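You operate a simulated robot arm through the tools that you are given. There is no shell and no other tool.

You are at the controls of a simulated robot arm. One attempt, no reset.

Task
Test the lamps, set zone top and length 2 m, zero the count.
Fine: one press each on the white and the yellow button.
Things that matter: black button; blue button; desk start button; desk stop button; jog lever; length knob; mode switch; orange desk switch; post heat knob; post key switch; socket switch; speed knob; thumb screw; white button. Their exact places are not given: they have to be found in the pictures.

Only the result counts: the job must be done as asked and must still hold three seconds after the hand-in. Knocking over, shifting, dropping, spilling or breaking anything else fails it.

Robot
A 7-joint arm with a two-finger gripper on a trunk, on a base that drives. Base frame: it is fixed to the floor where the robot stands at the start and does not move with it; the origin is under the middle of the robot, x ahead of it, y to its left, z up; the surface under the hand at the start is at about z = 780. Readings come in mm, degrees, newtons and seconds.
With the tool pointing down near the work surface it reaches from about 240 to 780 mm from the robot's upright axis, wherever it stands. Its first joint turns from -166.0 to 166.0 degrees. Places, roughly: black button [400, -100, 800]; blue button [400, -200, 800]; desk start button [400, 0, 800]; desk stop button [500, -600, 800]; jog lever [500, -500, 900]; length knob [800, -300, 1000]; mode switch [700, -300, 800]; orange desk switch [500, -400, 800]; post heat knob [700, -100, 800]; post key switch [700, -400, 800]; socket switch [700, -700, 700]; speed knob [600, 0, 800]; thumb screw [500, 100, 700]; white button [700, 0, 1000]; yellow button [500, -300, 800]; zone switch [700, -100, 1000]. Payload 2.45 kg.
The tool frame sits at the grasp point between the pads (the TCP): z along the fingers, y along the line on which they close. The tips reach 27 mm beyond it. Largest opening 80 mm; the body of the gripper starts 54 mm behind the TCP.
Orientation is told as [roll, pitch, yaw] about the base's x, y, z axes, in that order, counted from this pose: with the fingers straight down and closing along the base's y, the tool's x points along the base's -x, its y along +y and its z along -z.

Tools
- The arm moves only by the tool apply_moves. Its argument "commands" is a list of rows, each a list of 7 numbers: the shift along the tool's x, y, z in units of 200 mm (1.0 is 200 mm), then the turn, a rotation vector about the tool's x, y, z in units of 60 degrees (1.0 is 60 degrees), then the finger opening in mm, from 0 to 80. In form: [[dx, dy, dz, wx, wy, wz, hand], ...]. A call has 1 to 20 rows; each row is the pose to reach, as a shift and turn from the pose commanded when the call began, along the tool's axes at that moment. A call with a number of a shift or a turn outside -1 to 1 is refused whole. A row lasts 0.2 s, in which the tool goes at most 50 mm and 8.6 degrees; a call with a longer step from one row to the next is refused whole, and so is a gripper value outside its range. Where a pose cannot be reached the arm comes as near as it can. A force on the tool above 40 N (or 10 N above the force at the start of the call, whichever is more), or a blocked arm, ends the call early, and 0.2 s more pass. The fingers move at their own pace (about 153 mm/s each) and stop on an object; they squeeze with about 38 N. The grip force told is the motor's: it shows also when the fingers shut on nothing. Time passes only in rows, and 0.2 s behind the last, so rows that repeat a pose let the fingers close. It gives the time, the measured TCP pose, the force on the tool (base axes), the opening and the grip force at its end, in the units of the frame above (readings bear some noise), with the torque about the TCP (base axes, N m) and any sound that the robot's microphone picked up.
- Cameras (640 x 400 px; columns grow to the right, rows downward): "scene" is now at [46.7, 98.5, 1668.4]; the picture's right is [-0.53, -0.85, 0.00], its down [-0.66, 0.41, -0.62] and it looks along [0.53, -0.33, -0.78] (base axes); focal length 290 px, centre (320, 200). "wrist" rides on the gripper at [63, 12, -79] in the tool frame; the picture's right is [-0.19, 0.98, 0.00], its down [-0.72, -0.14, -0.68] and it looks along [-0.67, -0.13, 0.73] (tool axes); focal length 226 px, centre (320, 200).
- grab_frame(camera): a new picture of that camera. It takes no simulated time.
- slide_trunk(by): slides the trunk up (or, below 0, down) by that many mm; the arm and the scene camera ride with it, the base frame stays. It gives what a move gives, with no picture.
- steer(legs): drives the robot by 1 to 6 legs, each [ahead, turn to the left] in mm and degrees, along the robot's own axes; the way and the turn of a leg run together, so that a leg with both is an arc; at most 1500 mm and 180 degrees a leg. The arm and the cameras ride along, it lands a little off, and it stops where it bumps. It gives what a move gives.
- aim_head(pan, tilt): turns the head with the scene camera to pan (to the left, within 120 degrees either way) and tilt (down, from -29 to 69), counted from straight ahead of the robot. It gives what a move gives.
- point_at(camera, pixels): there is no depth. For up to 12 entries [column, row, z] of the newest picture of that camera ("zoom" is the newest enlarged one), the place [x, y] in the base frame at which the ray of that pixel passes the height z, good to about 2 mm. It takes no simulated time.
- enlarge(camera, box): a new picture of the part [left, top, right, bottom] of that camera's present view, enlarged. It takes no simulated time.
- close_job(): hands the job in; it is judged then, once.

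Open the gripper and draw the arm clear of the work before you hand the job in, unless the task says otherwise.

The tools are called as name(argument=value, ...) on one line, values as JSON. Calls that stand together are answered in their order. apply_moves: Moves the arm, as the interface text tells. Its arguments: {"type":"object","properties":{"commands":{"type":"array","items":{"type":"array","items":{"type":"number"}}}},"required":["commands"]} The other tools are called the same way: slide_trunk (by) slides the trunk up or down; steer (legs) drives the base; aim_head (pan, tilt) turns the head that bears the scene camera; grab_frame (camera) takes a picture; point_at (camera, pixels) gives the place at which the rays of pixels pass given heights; enlarge (camera, box) takes an enlarged picture of a part of a camera's view; close_job () hands the job in.

At the start:

```text
clock: 0.0
tcp_pos: [575.5, -103.5, 1157.3]
tcp_rot: [0.1, 0.0, 0.1]
ft_force: [0.2, -0.3, -0.6]
ft_torque: [0.0, 0.01, 0.03]
gripper_width: 80.1
grip_force: 0.1
trunk travel left (down, up): [-300.0, 240.0]
robot x, y, heading: [-2.1, -1.1, -0.1]
head pan, tilt: [-31.9, 51.3]
```

scene: 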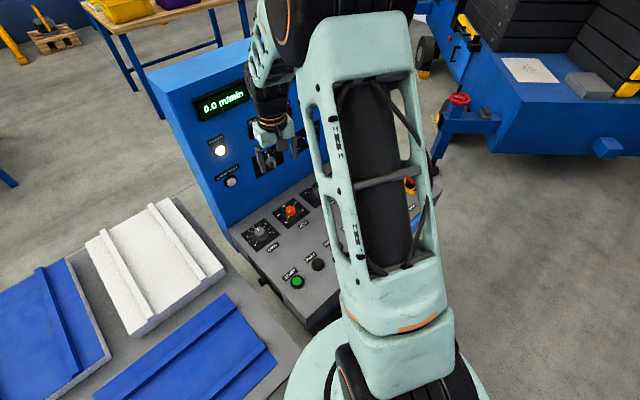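
wrist: 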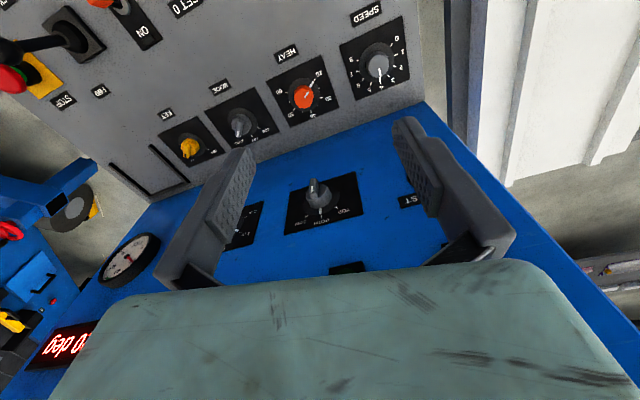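

The wrist view shows the console: an upright blue panel with a zone-like selector near (315,195) and the desk with knobs. I'll enlarge views to read the labels first.

enlarge(camera="wrist", box=[160, 140, 480, 340])

enlarge(camera="scene", box=[180, 60, 340, 220])

enlarge(camera="wrist", box=[0, 0, 240, 150])

```text
2.00 times, centred on (320, 240) of wrist
```

zoom: 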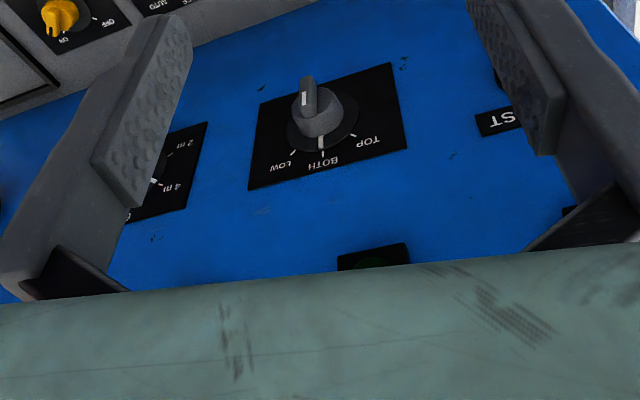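

```text
2.50 times, centred on (260, 140) of scene
```

zoom: 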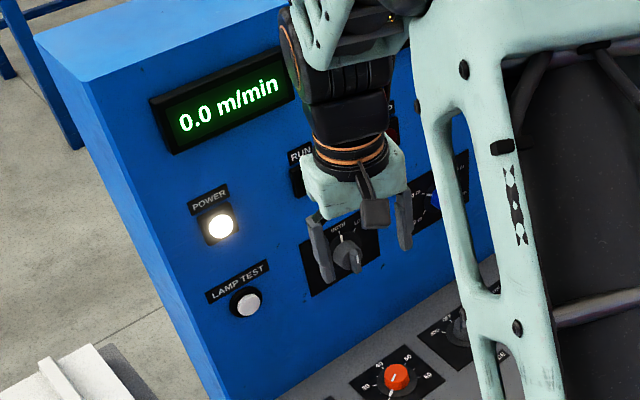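

```text
2.67 times, centred on (120, 75) of wrist
```

zoom: 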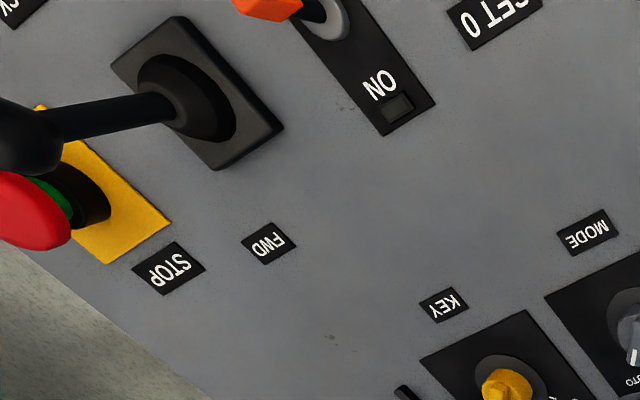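

The panel shows the zone selector (LOW/BOTH/TOP, now BOTH), the lamp test button and the length knob partly hidden. I'll swing the arm left and up to clear the scene camera's view.

apply_moves(commands=[[0.2, 0.1, 0, 0, 0, 0, 80], [0.4, 0.25, 0, 0, 0, 0, 80], [0.55, 0.42, 0, 0, 0, 0, 80], [0.65, 0.62, 0, 0, 0, 0, 80], [0.75, 0.82, 0, 0, 0, 0, 80], [0.8, 1.0, 0, 0, 0, 0, 80]])

apply_moves(commands=[[0.05, 0.2, 0, 0, 0, 0, 80], [0.1, 0.4, 0, 0, 0, 0, 80], [0.15, 0.6, 0, 0, 0, 0, 80], [0.2, 0.8, 0, 0, 0, 0, 80], [0.25, 1.0, 0, 0, 0, 0, 80]])

grab_frame(camera="scene")

```text
clock: 1.4
tcp_pos: [415.0, 98.1, 1159.2]
tcp_rot: [0.0, 0.1, 0.0]
ft_force: [-0.2, -0.5, -0.2]
ft_torque: [-0.05, 0.01, 0.06]
gripper_width: 80.0
grip_force: 0.1
trunk travel left (down, up): [-300.0, 240.0]
robot x, y, heading: [-0.8, 0.4, 0.2]
head pan, tilt: [-31.9, 51.3]
```

```text
clock: 2.6
tcp_pos: [363.5, 296.8, 1157.1]
tcp_rot: [0.1, 0.0, 0.0]
ft_force: [-0.7, 0.4, -0.4]
ft_torque: [0.0, 0.01, -0.03]
gripper_width: 80.1
grip_force: 0.1
trunk travel left (down, up): [-300.0, 240.0]
robot x, y, heading: [0.4, 0.1, 0.0]
head pan, tilt: [-31.9, 51.3]
```

```text
taken
```

scene: 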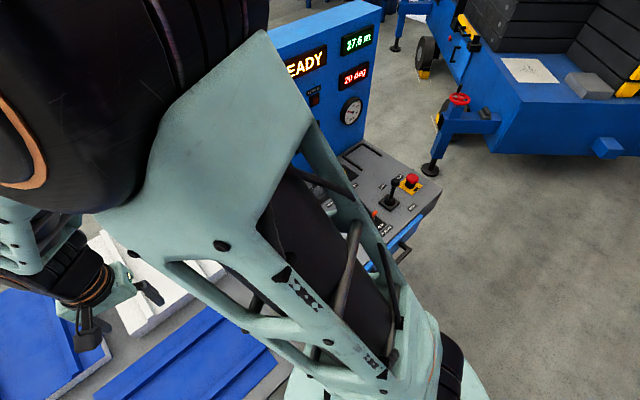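

The upper arm now blocks the view, so I'll bring the hand back in front, further from the panel, and use the wrist camera instead.

apply_moves(commands=[[0, -0.2, 0, 0, 0, 0, 80], [0, -0.4, 0, 0, 0, 0, 80], [0, -0.6, 0, 0, 0, 0, 80], [0, -0.8, 0, 0, 0, 0, 80], [0, -1.0, 0, 0, 0, 0, 80]])

apply_moves(commands=[[0, -0.2, 0, 0, 0, 0, 80], [0, -0.4, 0, 0, 0, 0, 80], [0, -0.6, 0, 0, 0, 0, 80], [0, -0.8, 0, 0, 0, 0, 80], [0, -1.0, 0, 0, 0, 0, 80]])

grab_frame(camera="wrist")

grab_frame(camera="scene")

```text
clock: 3.8
tcp_pos: [363.8, 96.9, 1157.1]
tcp_rot: [-0.1, 0.1, 0.1]
ft_force: [0.4, -0.9, -0.2]
ft_torque: [0.0, 0.04, -0.02]
gripper_width: 80.2
grip_force: 0.0
trunk travel left (down, up): [-300.0, 240.0]
robot x, y, heading: [-2.3, 1.3, 0.0]
head pan, tilt: [-31.9, 51.3]
```

```text
clock: 5.0
tcp_pos: [366.1, -102.7, 1156.0]
tcp_rot: [0.0, 0.0, 0.1]
ft_force: [0.5, 0.0, 0.0]
ft_torque: [0.01, 0.01, 0.0]
gripper_width: 79.9
grip_force: 0.0
trunk travel left (down, up): [-300.0, 240.0]
robot x, y, heading: [-3.8, -2.1, -0.1]
head pan, tilt: [-31.9, 51.3]
```

```text
taken
```

wrist: 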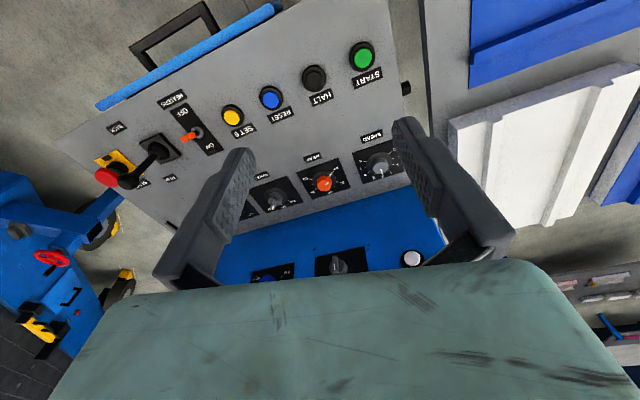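

```text
taken
```

scene: 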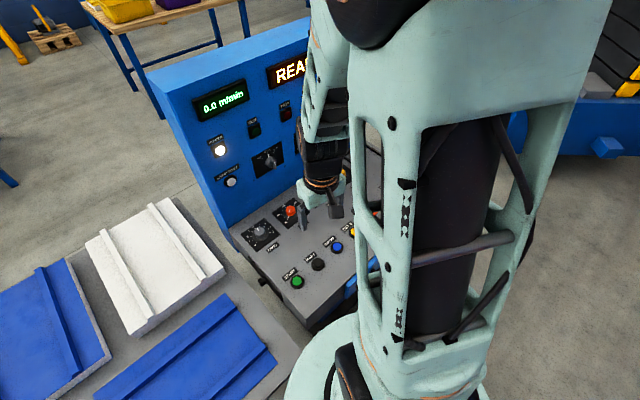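

The wrist view shows the desk row: yellow (232,115) with "SET 0", blue RESET, black HALT, green START. I'll enlarge that plus the panel part in the scene view.

enlarge(camera="wrist", box=[160, 40, 400, 190])

enlarge(camera="scene", box=[180, 60, 340, 220])

```text
2.67 times, centred on (280, 115) of wrist
```

zoom: 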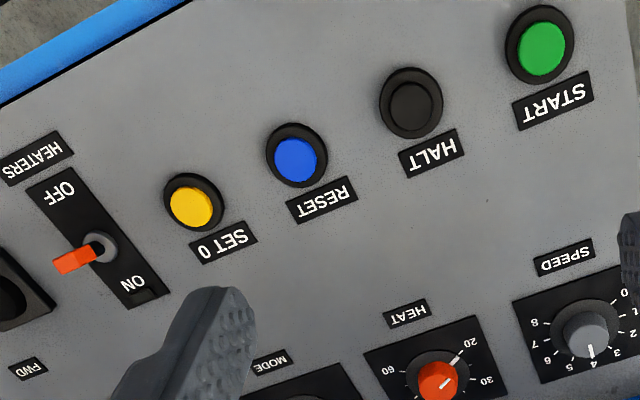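

```text
2.50 times, centred on (260, 140) of scene
```

zoom: 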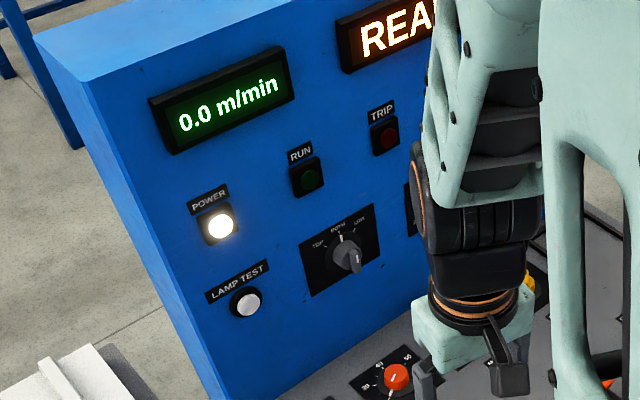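

Next I'll triangulate: rays of the white button, zone knob and panel edges from the scene zoom, and from the wrist picture.

point_at(camera="zoom", pixels=[[246, 302, 900], [246, 302, 1050], [347, 257, 900], [347, 257, 1050], [338, 250, 900], [338, 250, 1050], [397, 376, 780], [397, 376, 880]])

point_at(camera="wrist", pixels=[[411, 258, 900], [411, 258, 1050], [338, 268, 900], [338, 268, 1050], [323, 184, 780], [323, 184, 880], [380, 168, 780], [380, 168, 880], [232, 115, 780], [232, 115, 880], [362, 57, 780], [362, 57, 880]])

enlarge(camera="wrist", box=[230, 210, 470, 290])

```text
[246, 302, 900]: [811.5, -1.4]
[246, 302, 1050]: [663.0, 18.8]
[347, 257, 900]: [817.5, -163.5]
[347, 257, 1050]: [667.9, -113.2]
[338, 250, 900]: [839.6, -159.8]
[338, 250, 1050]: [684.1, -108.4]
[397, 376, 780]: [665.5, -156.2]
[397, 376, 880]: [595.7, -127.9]
```

```text
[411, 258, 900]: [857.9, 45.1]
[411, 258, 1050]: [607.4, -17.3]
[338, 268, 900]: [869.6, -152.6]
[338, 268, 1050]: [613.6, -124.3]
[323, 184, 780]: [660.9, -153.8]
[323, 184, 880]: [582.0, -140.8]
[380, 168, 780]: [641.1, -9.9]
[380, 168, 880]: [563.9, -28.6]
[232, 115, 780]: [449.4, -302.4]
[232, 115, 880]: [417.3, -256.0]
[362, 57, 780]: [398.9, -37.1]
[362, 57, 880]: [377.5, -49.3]
```

```text
2.67 times, centred on (350, 250) of wrist
```

zoom: 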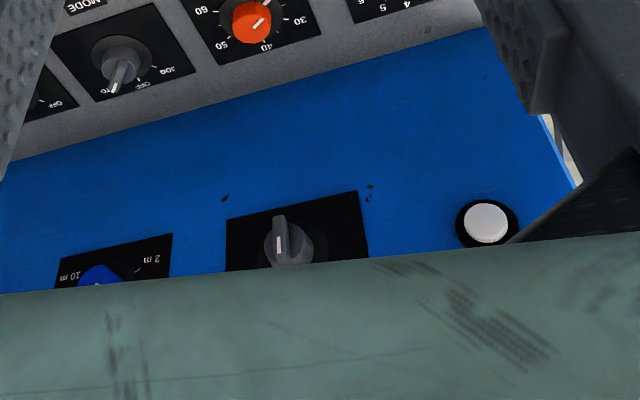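

White button comes out near (733, 10, 976) and the zone knob near (744, -139, 973), with the console turned about +10° in yaw. I'll pitch the hand so the fingers face the panel.

apply_moves(commands=[[-0.04, 0, 0.04, 0, -0.125, 0, 80], [-0.08, 0, 0.08, 0, -0.25, 0, 80], [-0.12, 0, 0.12, 0, -0.375, 0, 80], [-0.16, 0, 0.16, 0, -0.5, 0, 80], [-0.2, 0, 0.2, 0, -0.625, 0, 80], [-0.24, 0, 0.24, 0, -0.75, 0, 80], [-0.28, 0, 0.28, 0, -0.875, 0, 80], [-0.32, 0, 0.32, 0, -1.0, 0, 80]])

grab_frame(camera="wrist")

grab_frame(camera="scene")

```text
clock: 6.8
tcp_pos: [467.9, -120.3, 1079.5]
tcp_rot: [0.1, -60.2, -0.1]
ft_force: [-0.3, 0.6, 0.1]
ft_torque: [0.01, 0.03, 0.01]
gripper_width: 80.2
grip_force: 0.1
out of reach, approached as far as the arm can: row 4, 5, 6, 7, 8
trunk travel left (down, up): [-300.0, 240.0]
robot x, y, heading: [0.0, -1.7, 0.1]
head pan, tilt: [-31.9, 51.3]
```

```text
taken
```

wrist: 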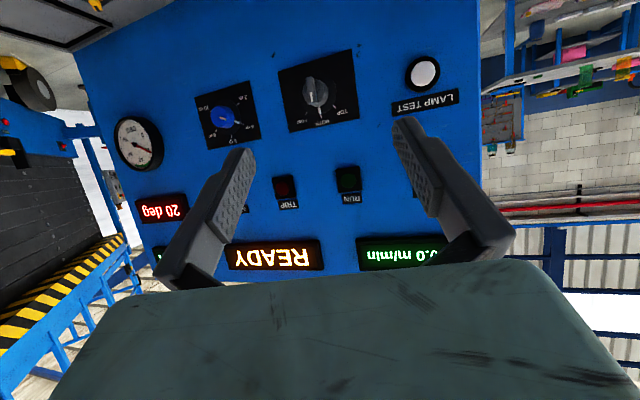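

```text
taken
```

scene: 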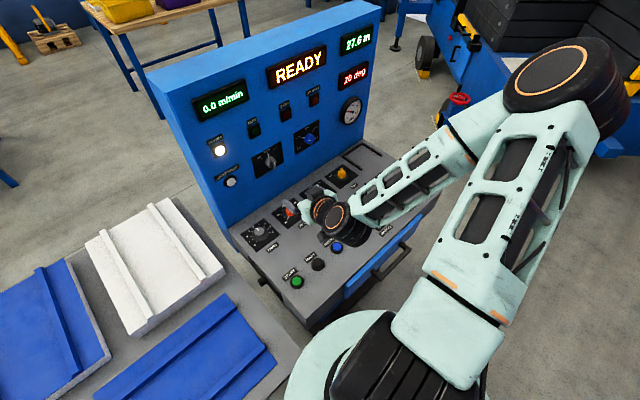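

The arm's elbow swung right and the scene view is clear now. I'll enlarge the panel in both cameras.

enlarge(camera="scene", box=[200, 80, 360, 180])

enlarge(camera="wrist", box=[180, 30, 470, 210])

enlarge(camera="scene", box=[240, 0, 400, 100])

```text
4.00 times, centred on (280, 130) of scene
```

zoom: 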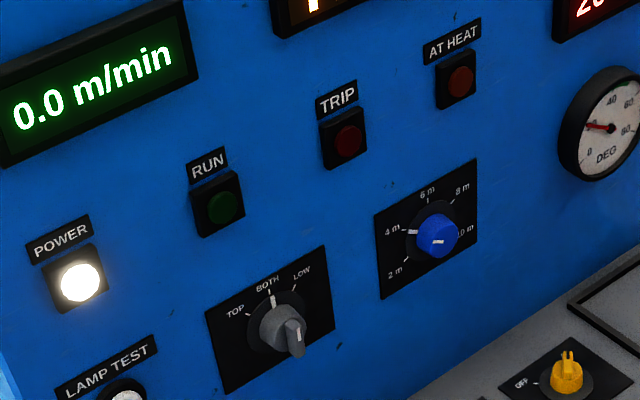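

```text
2.21 times, centred on (325, 120) of wrist
```

zoom: 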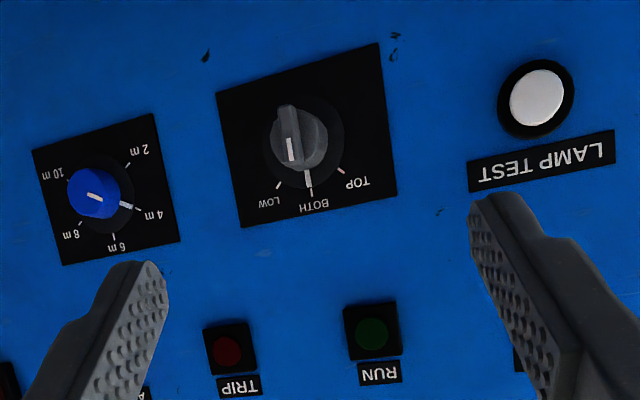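

```text
4.00 times, centred on (320, 50) of scene
```

zoom: 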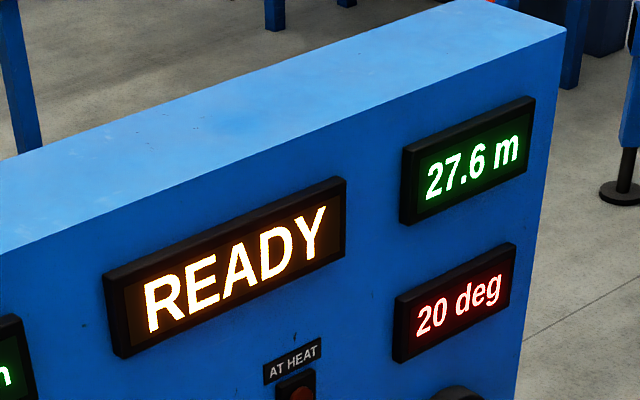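

Length knob points at 4 m, zone at BOTH, count 27.6 m. I'll triangulate plate corners from both cameras to find the panel plane.

point_at(camera="scene", pixels=[[251.25, 157.5, 1000], [281.25, 141.5, 1000], [283.75, 163.25, 1000], [255.5, 178.75, 1000], [293.75, 134.25, 1000], [319, 119.5, 1000], [319.25, 140, 1000], [295.25, 155, 1000], [251.25, 157.5, 900], [319, 119.5, 900], [255.5, 178.75, 900], [319.25, 140, 900]])

point_at(camera="wrist", pixels=[[359.9, 117.7, 1020], [289.2, 132.7, 1020], [278.3, 71.5, 960], [351.3, 48.9, 960], [261.6, 139, 1020], [206.3, 149.5, 1020], [194.1, 97.3, 960], [249.3, 80.6, 960], [359.9, 117.7, 1050], [206.3, 149.5, 1050], [351.3, 48.9, 1000], [194.1, 97.3, 1000]])

```text
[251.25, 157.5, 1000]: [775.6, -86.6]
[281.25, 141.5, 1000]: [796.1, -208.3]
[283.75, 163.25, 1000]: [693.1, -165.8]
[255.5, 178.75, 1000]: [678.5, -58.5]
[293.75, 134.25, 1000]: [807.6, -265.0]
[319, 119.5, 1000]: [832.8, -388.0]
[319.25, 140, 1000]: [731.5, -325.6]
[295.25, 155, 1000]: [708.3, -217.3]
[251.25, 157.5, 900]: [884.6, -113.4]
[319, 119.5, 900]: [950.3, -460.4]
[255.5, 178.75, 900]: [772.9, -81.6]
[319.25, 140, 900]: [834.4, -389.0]
```

```text
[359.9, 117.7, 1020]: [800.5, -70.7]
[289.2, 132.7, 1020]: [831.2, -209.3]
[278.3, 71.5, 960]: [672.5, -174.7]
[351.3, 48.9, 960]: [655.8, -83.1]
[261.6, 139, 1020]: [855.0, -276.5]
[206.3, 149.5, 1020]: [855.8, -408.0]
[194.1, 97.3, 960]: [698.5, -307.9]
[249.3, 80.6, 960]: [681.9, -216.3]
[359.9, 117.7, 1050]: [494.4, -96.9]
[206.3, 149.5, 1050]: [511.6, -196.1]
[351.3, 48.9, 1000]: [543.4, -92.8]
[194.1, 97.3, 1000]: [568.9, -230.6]
```

The panel is vertical, yawed about +11°, plane at roughly 0.98x+0.19y=719; plates centred at z≈976. I'll finish pitching to horizontal while moving to about (540,-40,1000).

apply_moves(commands=[[0.033, 0.08, 0.1, 0, -0.1, 0, 80], [0.067, 0.16, 0.2, 0, -0.2, 0, 80], [0.1, 0.24, 0.3, 0, -0.3, 0, 80], [0.133, 0.32, 0.4, 0, -0.4, 0, 80], [0.167, 0.4, 0.51, 0, -0.5, 0, 80], [0.167, 0.4, 0.51, 0, -0.5, 0, 80]])

grab_frame(camera="wrist")

grab_frame(camera="scene")

```text
clock: 8.2
tcp_pos: [540.2, -39.5, 999.7]
tcp_rot: [-154.8, -89.9, 154.8]
ft_force: [-0.1, 1.2, 0.6]
ft_torque: [0.0, -0.01, -0.03]
gripper_width: 79.8
grip_force: 0.0
trunk travel left (down, up): [-300.0, 240.0]
robot x, y, heading: [0.5, 0.5, 0.0]
head pan, tilt: [-31.9, 51.3]
```

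```text
taken
```

wrist: 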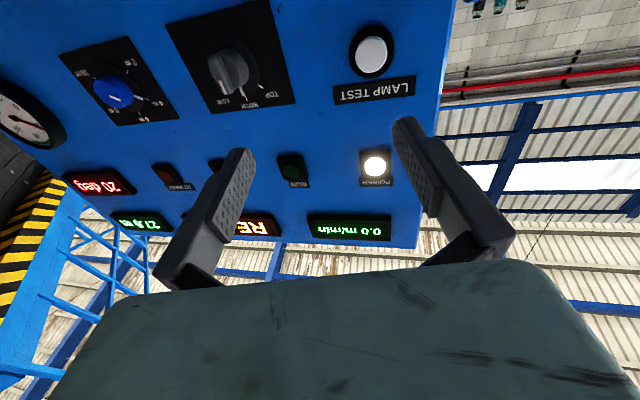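

```text
taken
```

scene: 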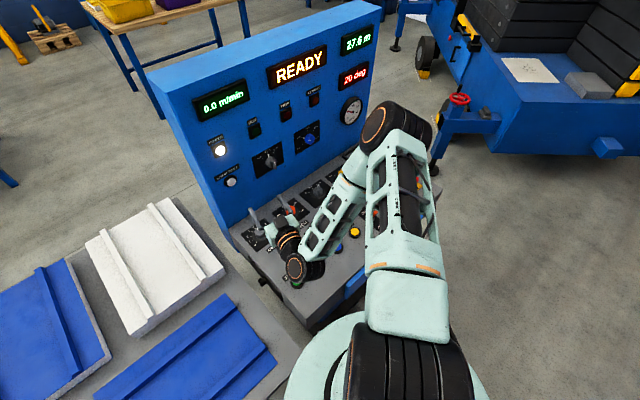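

Hand is horizontal at (540,-40,1000) and the white button shows at wrist (372,50). I'll yaw +11° to face the panel and enlarge for measurement.

apply_moves(commands=[[0, 0, 0, -0.06, 0, 0, 80], [0, 0, 0, -0.12, 0, 0, 80], [0, 0, 0, -0.183, 0, 0, 0], [0, 0, 0, -0.183, 0, 0, 0], [0, 0, 0, -0.183, 0, 0, 0]])

enlarge(camera="scene", box=[190, 130, 350, 230])

grab_frame(camera="wrist")

```text
clock: 9.4
tcp_pos: [539.3, -41.1, 999.8]
tcp_rot: [148.0, -90.0, -137.1]
ft_force: [0.1, -0.6, -0.5]
ft_torque: [-0.01, 0.01, -0.02]
gripper_width: 0.0
grip_force: 29.9
trunk travel left (down, up): [-300.0, 240.0]
robot x, y, heading: [-3.5, -1.9, -0.0]
head pan, tilt: [-31.9, 51.3]
```

```text
4.00 times, centred on (270, 180) of scene
```

zoom: 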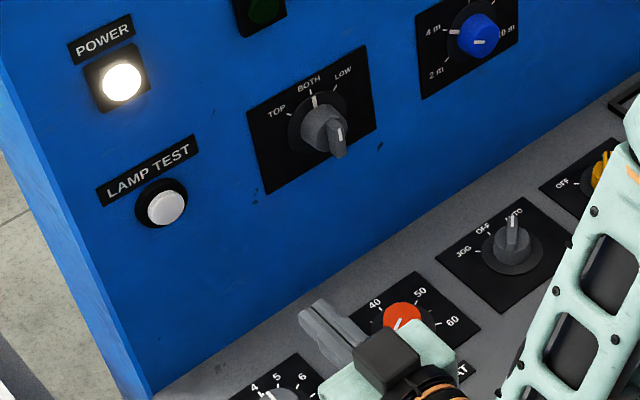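

```text
taken
```

wrist: 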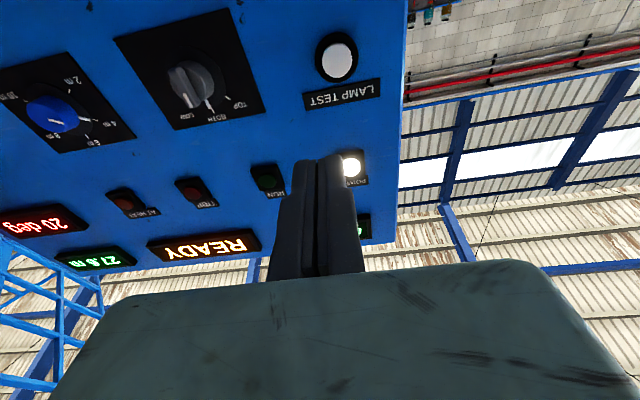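

White button cap at scene-zoom (167,208) and wrist (338,61). I'll triangulate it along with the zone knob handle.

point_at(camera="zoom", pixels=[[167, 208, 950], [167, 208, 1000], [160, 201, 950], [160, 201, 1000], [338, 137, 950], [338, 137, 1000], [316, 125, 950], [316, 125, 1000]])

point_at(camera="wrist", pixels=[[338, 61, 960], [338, 61, 1000], [335, 57, 960], [335, 57, 1000], [191, 85, 960], [191, 85, 1000], [52, 115, 960], [52, 115, 1000]])

enlarge(camera="wrist", box=[0, 0, 400, 250])

```text
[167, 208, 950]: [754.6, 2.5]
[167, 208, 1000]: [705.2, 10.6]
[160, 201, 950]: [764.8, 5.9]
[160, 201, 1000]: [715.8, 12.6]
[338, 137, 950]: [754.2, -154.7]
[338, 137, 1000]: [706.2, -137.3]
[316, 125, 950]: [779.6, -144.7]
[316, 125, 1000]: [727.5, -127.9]
```

```text
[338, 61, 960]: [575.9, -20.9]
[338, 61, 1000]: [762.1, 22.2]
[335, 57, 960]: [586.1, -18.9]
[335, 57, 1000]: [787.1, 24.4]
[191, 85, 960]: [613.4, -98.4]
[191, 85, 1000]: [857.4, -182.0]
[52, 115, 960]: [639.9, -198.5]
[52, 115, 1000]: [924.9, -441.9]
```

```text
1.60 times, centred on (200, 125) of wrist
```

zoom: 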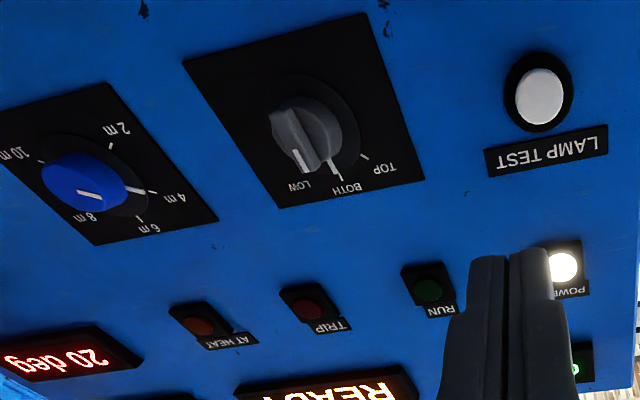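

White button cap is at about (715,10,990), protruding ~15 mm. I'll move the closed fingertips to 30 mm in front of it and check.

apply_moves(commands=[[0.026, 0.04, 0.15, 0, 0, 0, 0], [0.05, 0.079, 0.3, 0, 0, 0, 0], [0.05, 0.079, 0.45, 0, 0, 0, 0], [0.05, 0.079, 0.55, 0, 0, 0, 0], [0.05, 0.079, 0.627, 0, 0, 0, 0], [0.05, 0.079, 0.627, 0, 0, 0, 0]])

grab_frame(camera="wrist")

enlarge(camera="scene", box=[190, 130, 350, 230])

```text
clock: 10.8
tcp_pos: [659.8, -1.7, 990.7]
tcp_rot: [12.5, -89.9, -1.5]
ft_force: [-0.4, 0.5, 0.9]
ft_torque: [-0.02, -0.01, -0.01]
gripper_width: 0.0
grip_force: 29.4
trunk travel left (down, up): [-300.0, 240.0]
robot x, y, heading: [-1.2, -0.9, -0.2]
head pan, tilt: [-31.9, 51.3]
```

```text
taken
```

wrist: 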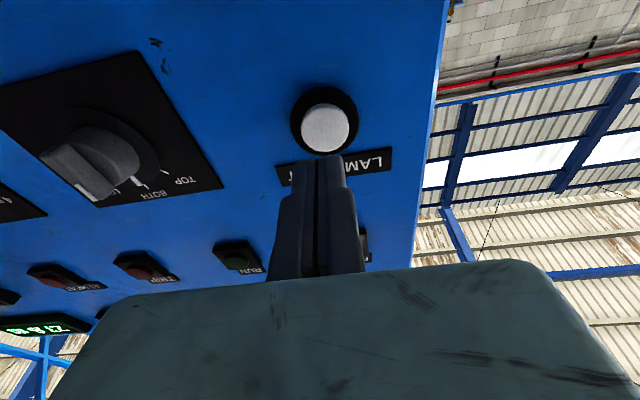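

```text
4.00 times, centred on (270, 180) of scene
```

zoom: 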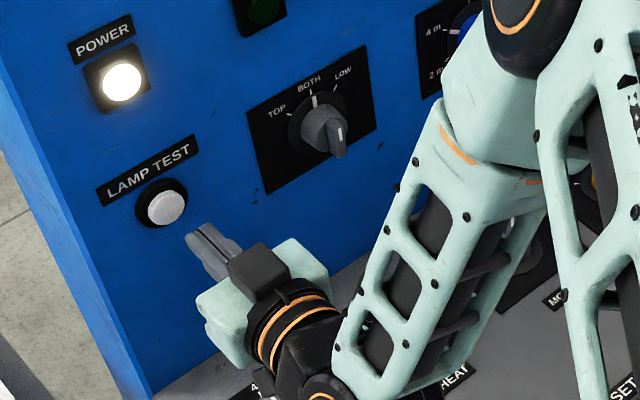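

Fingertips at wrist (320,155) line up with the button at (325,128), about 3 mm to the picture's right. I'll correct by 3 mm and push in small steps.

apply_moves(commands=[[0, 0.015, 0.06, 0, 0, 0, 0], [0, 0.015, 0.11, 0, 0, 0, 0], [0, 0.015, 0.14, 0, 0, 0, 0], [0, 0.015, 0.155, 0, 0, 0, 0], [0, 0.015, 0.165, 0, 0, 0, 0], [0, 0.015, 0.175, 0, 0, 0, 0]])

grab_frame(camera="wrist")

grab_frame(camera="scene")

```text
clock: 12.2
tcp_pos: [694.1, 7.4, 990.4]
tcp_rot: [50.2, -90.0, -39.3]
ft_force: [0.5, -0.4, 0.0]
ft_torque: [0.04, 0.03, 0.01]
gripper_width: 0.0
grip_force: 29.3
trunk travel left (down, up): [-300.0, 240.0]
robot x, y, heading: [0.1, -0.6, -0.1]
head pan, tilt: [-31.9, 51.3]
```

```text
taken
```

wrist: 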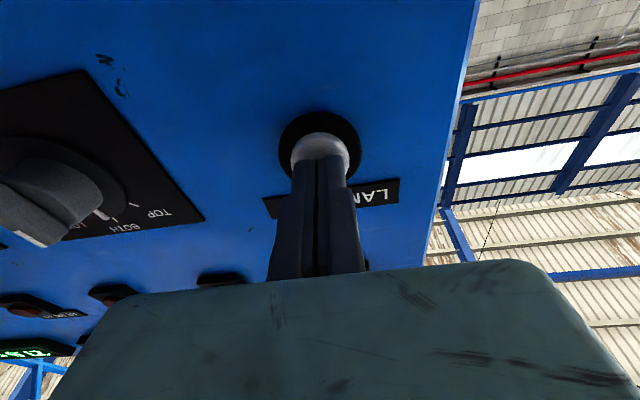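

```text
taken
```

scene: 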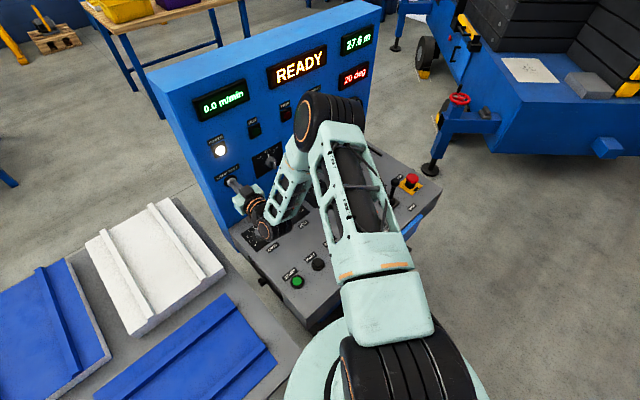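

No contact force yet at tip depth ~710. I'll continue in small steps until the button gives.

apply_moves(commands=[[0, 0, 0.01, 0, 0, 0, 0], [0, 0, 0.02, 0, 0, 0, 0], [0, 0, 0.03, 0, 0, 0, 0], [0, 0, 0.04, 0, 0, 0, 0]])

grab_frame(camera="wrist")

grab_frame(camera="scene")

```text
clock: 13.2
tcp_pos: [700.6, 8.4, 990.0]
tcp_rot: [18.0, -89.9, -7.0]
ft_force: [-19.3, -6.1, 1.0]
ft_torque: [-0.12, -0.04, -0.01]
gripper_width: 6.1
grip_force: 29.8
trunk travel left (down, up): [-300.0, 240.0]
robot x, y, heading: [1.3, 0.6, -0.3]
head pan, tilt: [-31.9, 51.3]
heard: click
```

```text
taken
```

wrist: 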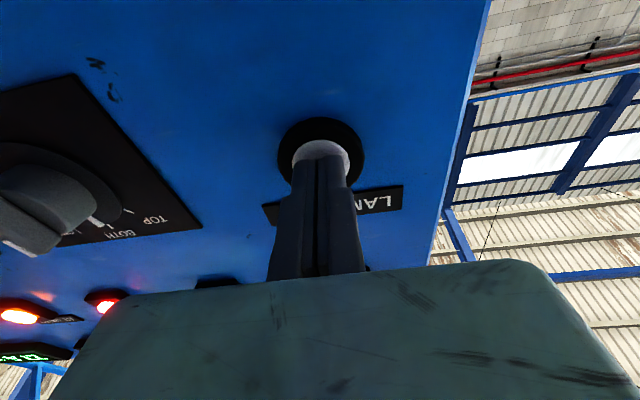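

```text
taken
```

scene: 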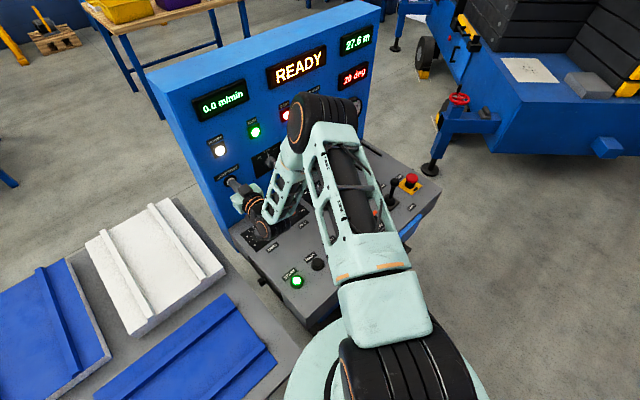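

A click was heard and the lamps lit up, so the lamp test works. I'll hold briefly, then retreat straight back.

apply_moves(commands=[[0, 0, 0, 0, 0, 0, 0], [0, 0, 0, 0, 0, 0, 0], [0, 0, -0.05, 0, 0, 0, 0], [0, 0, -0.15, 0, 0, 0, 0], [0, 0, -0.35, 0, 0, 0, 0], [0, 0, -0.55, 0, 0, 0, 0], [0, 0, -0.55, 0, 0, 0, 0]])

grab_frame(camera="scene")

enlarge(camera="scene", box=[240, 130, 320, 180])

```text
clock: 14.8
tcp_pos: [598.6, -11.7, 990.3]
tcp_rot: [-122.5, -89.9, 133.5]
ft_force: [0.3, -0.8, -0.6]
ft_torque: [0.03, 0.0, 0.0]
gripper_width: 0.1
grip_force: 29.6
trunk travel left (down, up): [-300.0, 240.0]
robot x, y, heading: [0.3, 0.1, 0.1]
head pan, tilt: [-31.9, 51.3]
```

```text
taken
```

scene: 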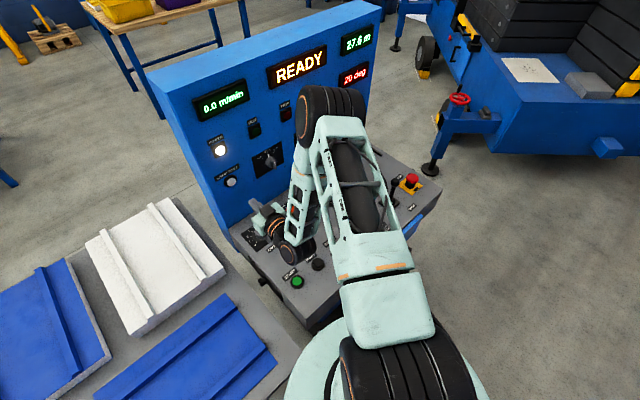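

```text
8.00 times, centred on (280, 155) of scene
```

zoom: 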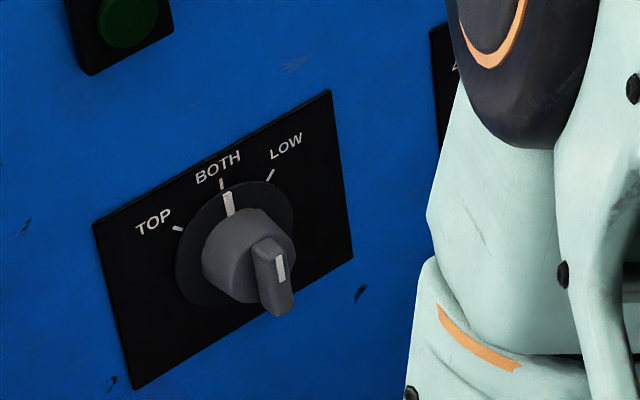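

The zone selector clearly is a bar handle pointing to BOTH, with TOP 45° to the left of it. I'll move sideways in front of it (s=279, z=976) with fingers opening to 40 mm.

apply_moves(commands=[[0.02, -0.15, 0.0, 0, 0, 0, 0], [0.04, -0.32, 0.0, 0, 0, 0, 20], [0.06, -0.49, 0.0, 0, 0, 0, 40], [0.07, -0.64, 0.0, 0, 0, 0, 40], [0.07, -0.766, 0.0, 0, 0, 0, 40], [0.07, -0.766, 0.0, 0, 0, 0, 40], [0.07, -0.766, 0.0, 0, 0, 0, 40]])

grab_frame(camera="wrist")

grab_frame(camera="scene")

```text
clock: 16.4
tcp_pos: [624.4, -161.3, 973.5]
tcp_rot: [17.5, -90.0, -6.6]
ft_force: [-0.4, 0.0, 0.7]
ft_torque: [-0.02, 0.04, -0.01]
gripper_width: 40.0
grip_force: 0.0
trunk travel left (down, up): [-300.0, 240.0]
robot x, y, heading: [-2.3, -0.1, -0.1]
head pan, tilt: [-31.9, 51.3]
```

```text
taken
```

wrist: 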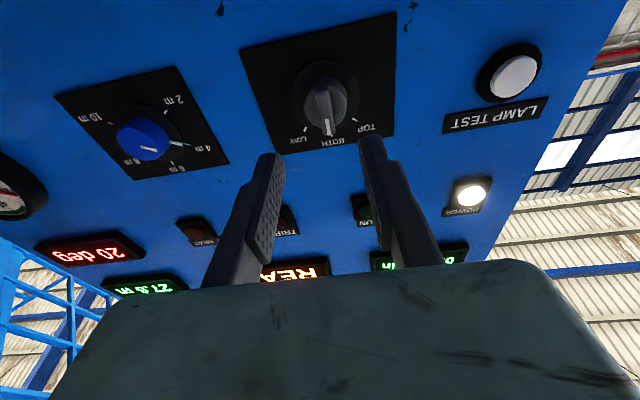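

```text
taken
```

scene: 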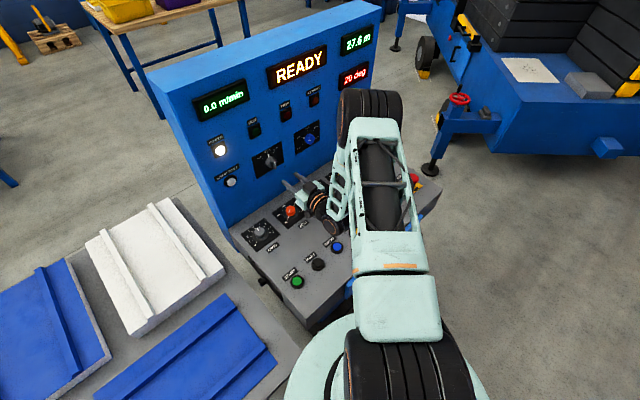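

The fingers now straddle the zone knob at wrist (325,105). I'll enlarge to check the alignment of the bar against the finger gap.

enlarge(camera="wrist", box=[230, 10, 420, 130])

enlarge(camera="scene", box=[240, 130, 320, 180])

```text
3.33 times, centred on (325, 70) of wrist
```

zoom: 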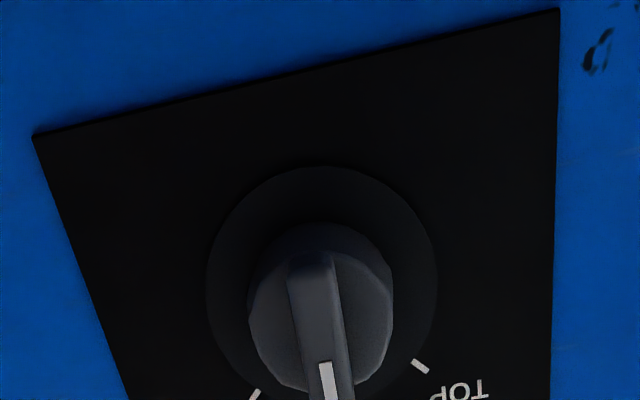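

```text
8.00 times, centred on (280, 155) of scene
```

zoom: 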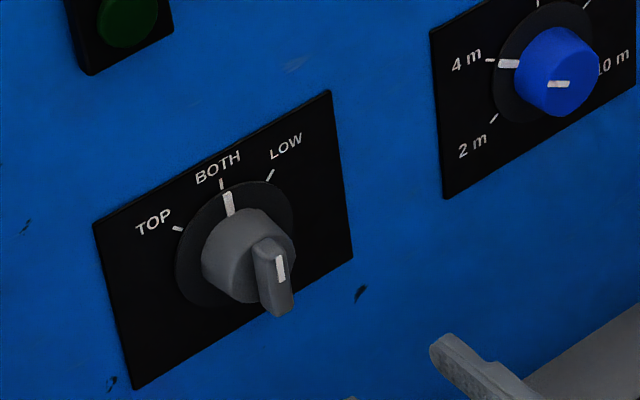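

The bar sits ~4 mm to the picture's right and ~4 mm higher than my axis. I'll correct that and advance so the tips overlap the bar by roughly 8 mm.

apply_moves(commands=[[-0.02, 0.021, 0.1, 0, 0, 0, 40], [-0.02, 0.021, 0.2, 0, 0, 0, 40], [-0.02, 0.021, 0.3, 0, 0, 0, 40], [-0.02, 0.021, 0.37, 0, 0, 0, 40], [-0.02, 0.021, 0.41, 0, 0, 0, 40], [-0.02, 0.021, 0.41, 0, 0, 0, 40]])

grab_frame(camera="wrist")

enlarge(camera="scene", box=[240, 130, 320, 180])

```text
clock: 17.8
tcp_pos: [703.7, -141.6, 979.4]
tcp_rot: [29.3, -90.0, -18.4]
ft_force: [-0.4, -1.0, -1.0]
ft_torque: [-0.04, 0.0, -0.03]
gripper_width: 40.0
grip_force: 0.0
trunk travel left (down, up): [-300.0, 240.0]
robot x, y, heading: [1.0, -2.1, -0.0]
head pan, tilt: [-31.9, 51.3]
```

```text
taken
```

wrist: 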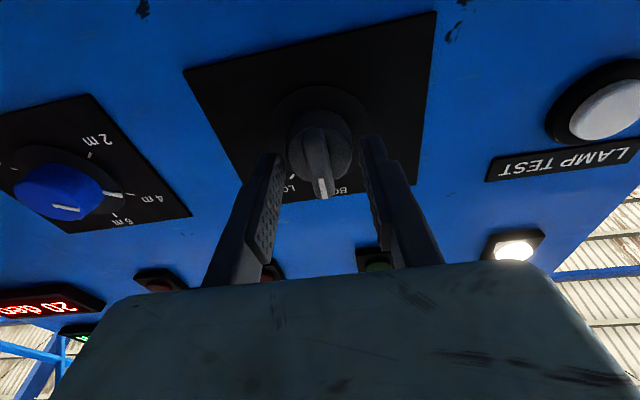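

```text
8.00 times, centred on (280, 155) of scene
```

zoom: 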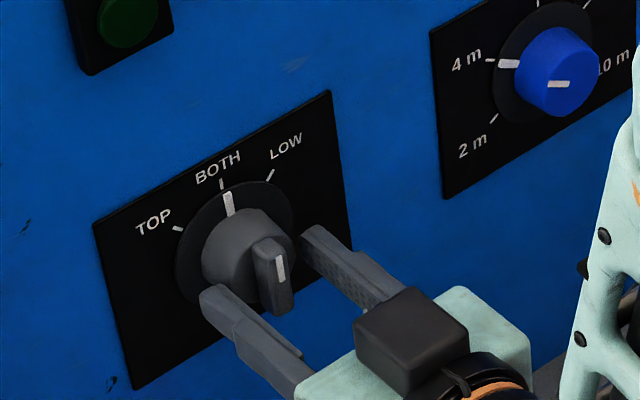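

The bar is centred between the fingertips in both views. I'll advance about 5 mm more in small steps, watching the force.

apply_moves(commands=[[0, 0, 0.01, 0, 0, 0, 40], [0, 0, 0.02, 0, 0, 0, 40], [0, 0, 0.03, 0, 0, 0, 40], [0, 0, 0.03, 0, 0, 0, 40]])

enlarge(camera="wrist", box=[230, 70, 420, 190])

```text
clock: 18.8
tcp_pos: [710.3, -141.8, 980.3]
tcp_rot: [49.0, -90.0, -37.9]
ft_force: [-0.3, 0.7, -0.4]
ft_torque: [-0.02, 0.03, -0.02]
gripper_width: 40.3
grip_force: 0.1
trunk travel left (down, up): [-300.0, 240.0]
robot x, y, heading: [1.1, 0.3, 0.2]
head pan, tilt: [-31.9, 51.3]
```

```text
3.33 times, centred on (325, 130) of wrist
```

zoom: 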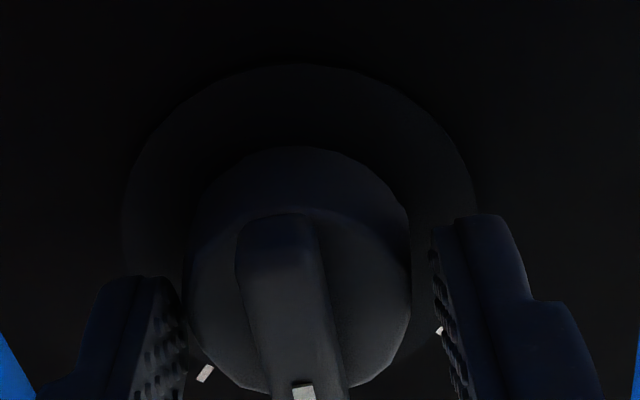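

No contact at tip depth ~697; the bar looks ~2 mm to the picture's left of centre. I'll shift by 2 mm and close on it.

apply_moves(commands=[[0, -0.01, 0, 0, 0, 0, 40], [0, -0.01, 0, 0, 0, 0, 20], [0, -0.01, 0, 0, 0, 0, 0], [0, -0.01, 0, 0, 0, 0, 0], [0, -0.01, 0, 0, 0, 0, 0]])

enlarge(camera="scene", box=[240, 130, 320, 180])

```text
clock: 20.0
tcp_pos: [709.4, -142.3, 979.3]
tcp_rot: [-105.0, -90.0, 116.0]
ft_force: [1.8, 4.5, 0.8]
ft_torque: [0.02, -0.14, 0.15]
gripper_width: 35.3
grip_force: 46.0
trunk travel left (down, up): [-300.0, 240.0]
robot x, y, heading: [-5.3, -0.6, -0.0]
head pan, tilt: [-31.9, 51.3]
```

```text
8.00 times, centred on (280, 155) of scene
```

zoom: 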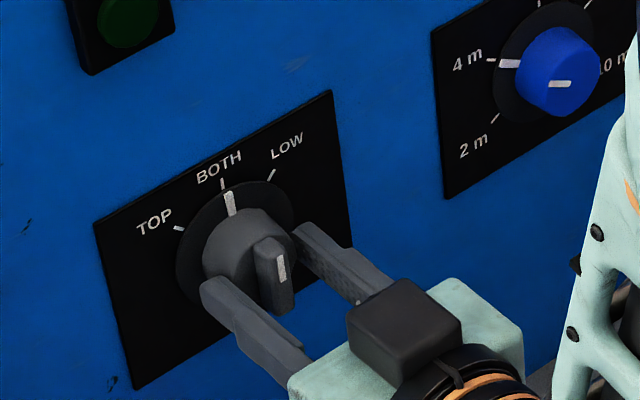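

The fingers stopped at 35 mm, so they hold the round body rather than the bar. I'll open, back off 5 mm and close again to take the bar.

apply_moves(commands=[[0, 0, 0, 0, 0, 0, 44], [0, 0, 0, 0, 0, 0, 44], [0, 0, -0.012, 0, 0, 0, 44], [0, 0, -0.025, 0, 0, 0, 44], [0, 0, -0.025, 0, 0, 0, 20], [0, 0, -0.025, 0, 0, 0, 0], [0, 0, -0.025, 0, 0, 0, 0], [0, 0, -0.025, 0, 0, 0, 0]])

enlarge(camera="scene", box=[240, 130, 320, 180])

enlarge(camera="wrist", box=[230, 70, 420, 190])

```text
clock: 21.8
tcp_pos: [705.8, -143.2, 979.9]
tcp_rot: [-67.0, -89.9, 78.1]
ft_force: [2.4, 5.2, 0.6]
ft_torque: [-0.03, -0.01, 0.22]
gripper_width: 34.3
grip_force: 45.4
trunk travel left (down, up): [-300.0, 240.0]
robot x, y, heading: [3.0, -0.3, -0.2]
head pan, tilt: [-31.9, 51.3]
```

```text
8.00 times, centred on (280, 155) of scene
```

zoom: 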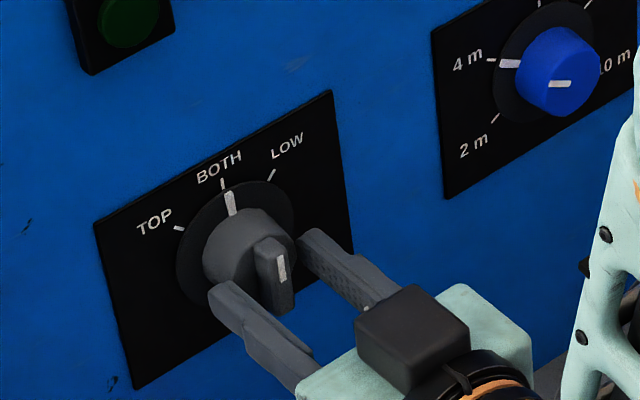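

```text
3.33 times, centred on (325, 130) of wrist
```

zoom: 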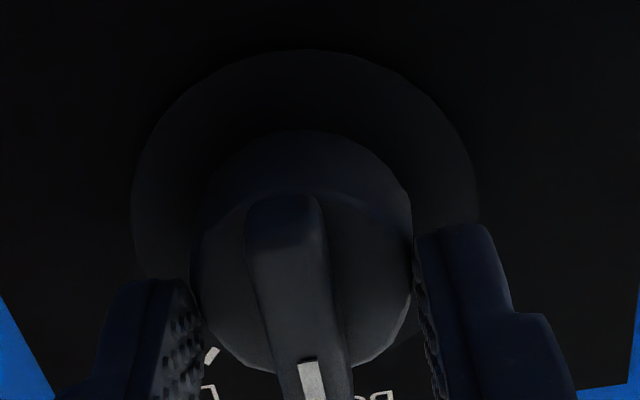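

Still on the round body (34 mm). I'll open and back off another 7 mm, then close again.

apply_moves(commands=[[0, 0, 0, 0, 0, 0, 44], [0, 0, 0, 0, 0, 0, 44], [0, 0, -0.017, 0, 0, 0, 44], [0, 0, -0.035, 0, 0, 0, 44], [0, 0, -0.035, 0, 0, 0, 20], [0, 0, -0.035, 0, 0, 0, 0], [0, 0, -0.035, 0, 0, 0, 0], [0, 0, -0.035, 0, 0, 0, 0]])

enlarge(camera="scene", box=[240, 130, 320, 180])

enlarge(camera="wrist", box=[230, 70, 420, 190])

```text
clock: 23.6
tcp_pos: [698.4, -144.3, 980.6]
tcp_rot: [-108.3, -90.0, 119.4]
ft_force: [0.8, 5.1, -0.1]
ft_torque: [0.08, -0.46, 0.1]
gripper_width: 10.7
grip_force: 38.0
trunk travel left (down, up): [-300.0, 240.0]
robot x, y, heading: [1.1, 0.3, -0.1]
head pan, tilt: [-31.9, 51.3]
```

```text
8.00 times, centred on (280, 155) of scene
```

zoom: 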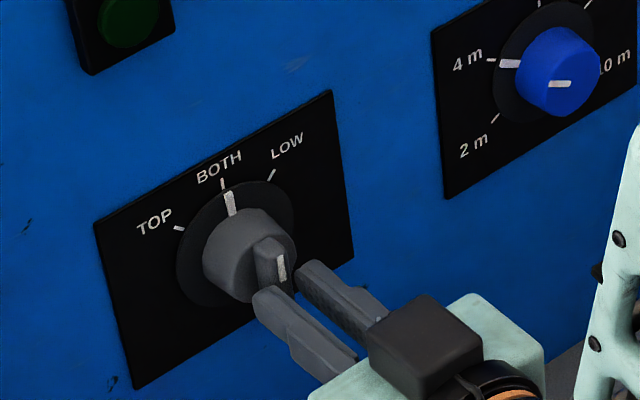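

```text
3.33 times, centred on (325, 130) of wrist
```

zoom: 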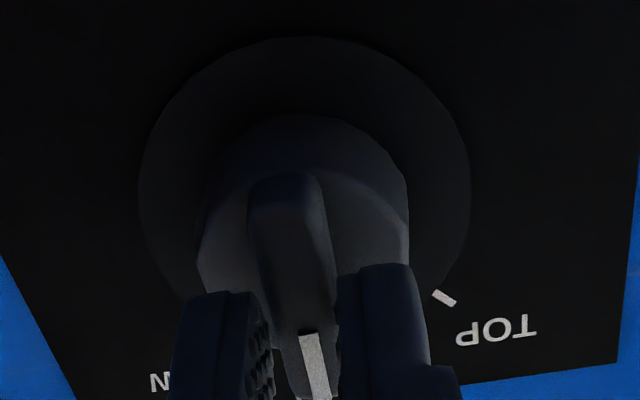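

Now the fingers grip the bar (10.7 mm opening). I'll turn it 45° counter-clockwise as seen from the operator, toward TOP.

apply_moves(commands=[[0, 0.004, 0, 0, 0, -0.11, 0], [0, 0.004, 0, 0, 0, -0.22, 0], [0, 0.004, 0, 0, 0, -0.33, 0], [0, 0.004, 0, 0, 0, -0.44, 0], [0, 0.004, 0, 0, 0, -0.55, 0], [0, 0.004, 0, 0, 0, -0.65, 0], [0, 0.004, 0, 0, 0, -0.75, 0], [0, 0.004, 0, 0, 0, -0.75, 0]])

enlarge(camera="scene", box=[240, 130, 320, 180])

grab_frame(camera="wrist")

```text
clock: 25.4
tcp_pos: [699.3, -146.3, 978.9]
tcp_rot: [-90.1, -44.9, 101.1]
ft_force: [20.6, 1.3, 6.6]
ft_torque: [0.11, -0.04, -0.04]
gripper_width: 10.8
grip_force: 37.9
trunk travel left (down, up): [-300.0, 240.0]
robot x, y, heading: [-2.1, -0.3, 0.0]
head pan, tilt: [-31.9, 51.3]
```

```text
8.00 times, centred on (280, 155) of scene
```

zoom: 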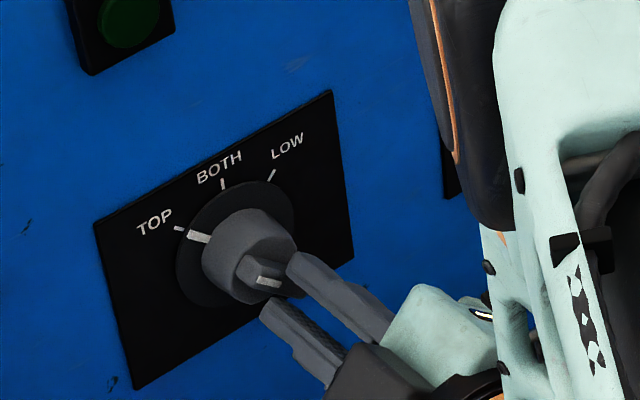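

```text
taken
```

wrist: 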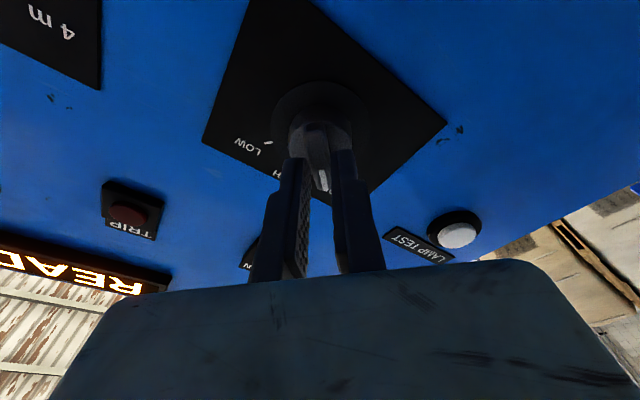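

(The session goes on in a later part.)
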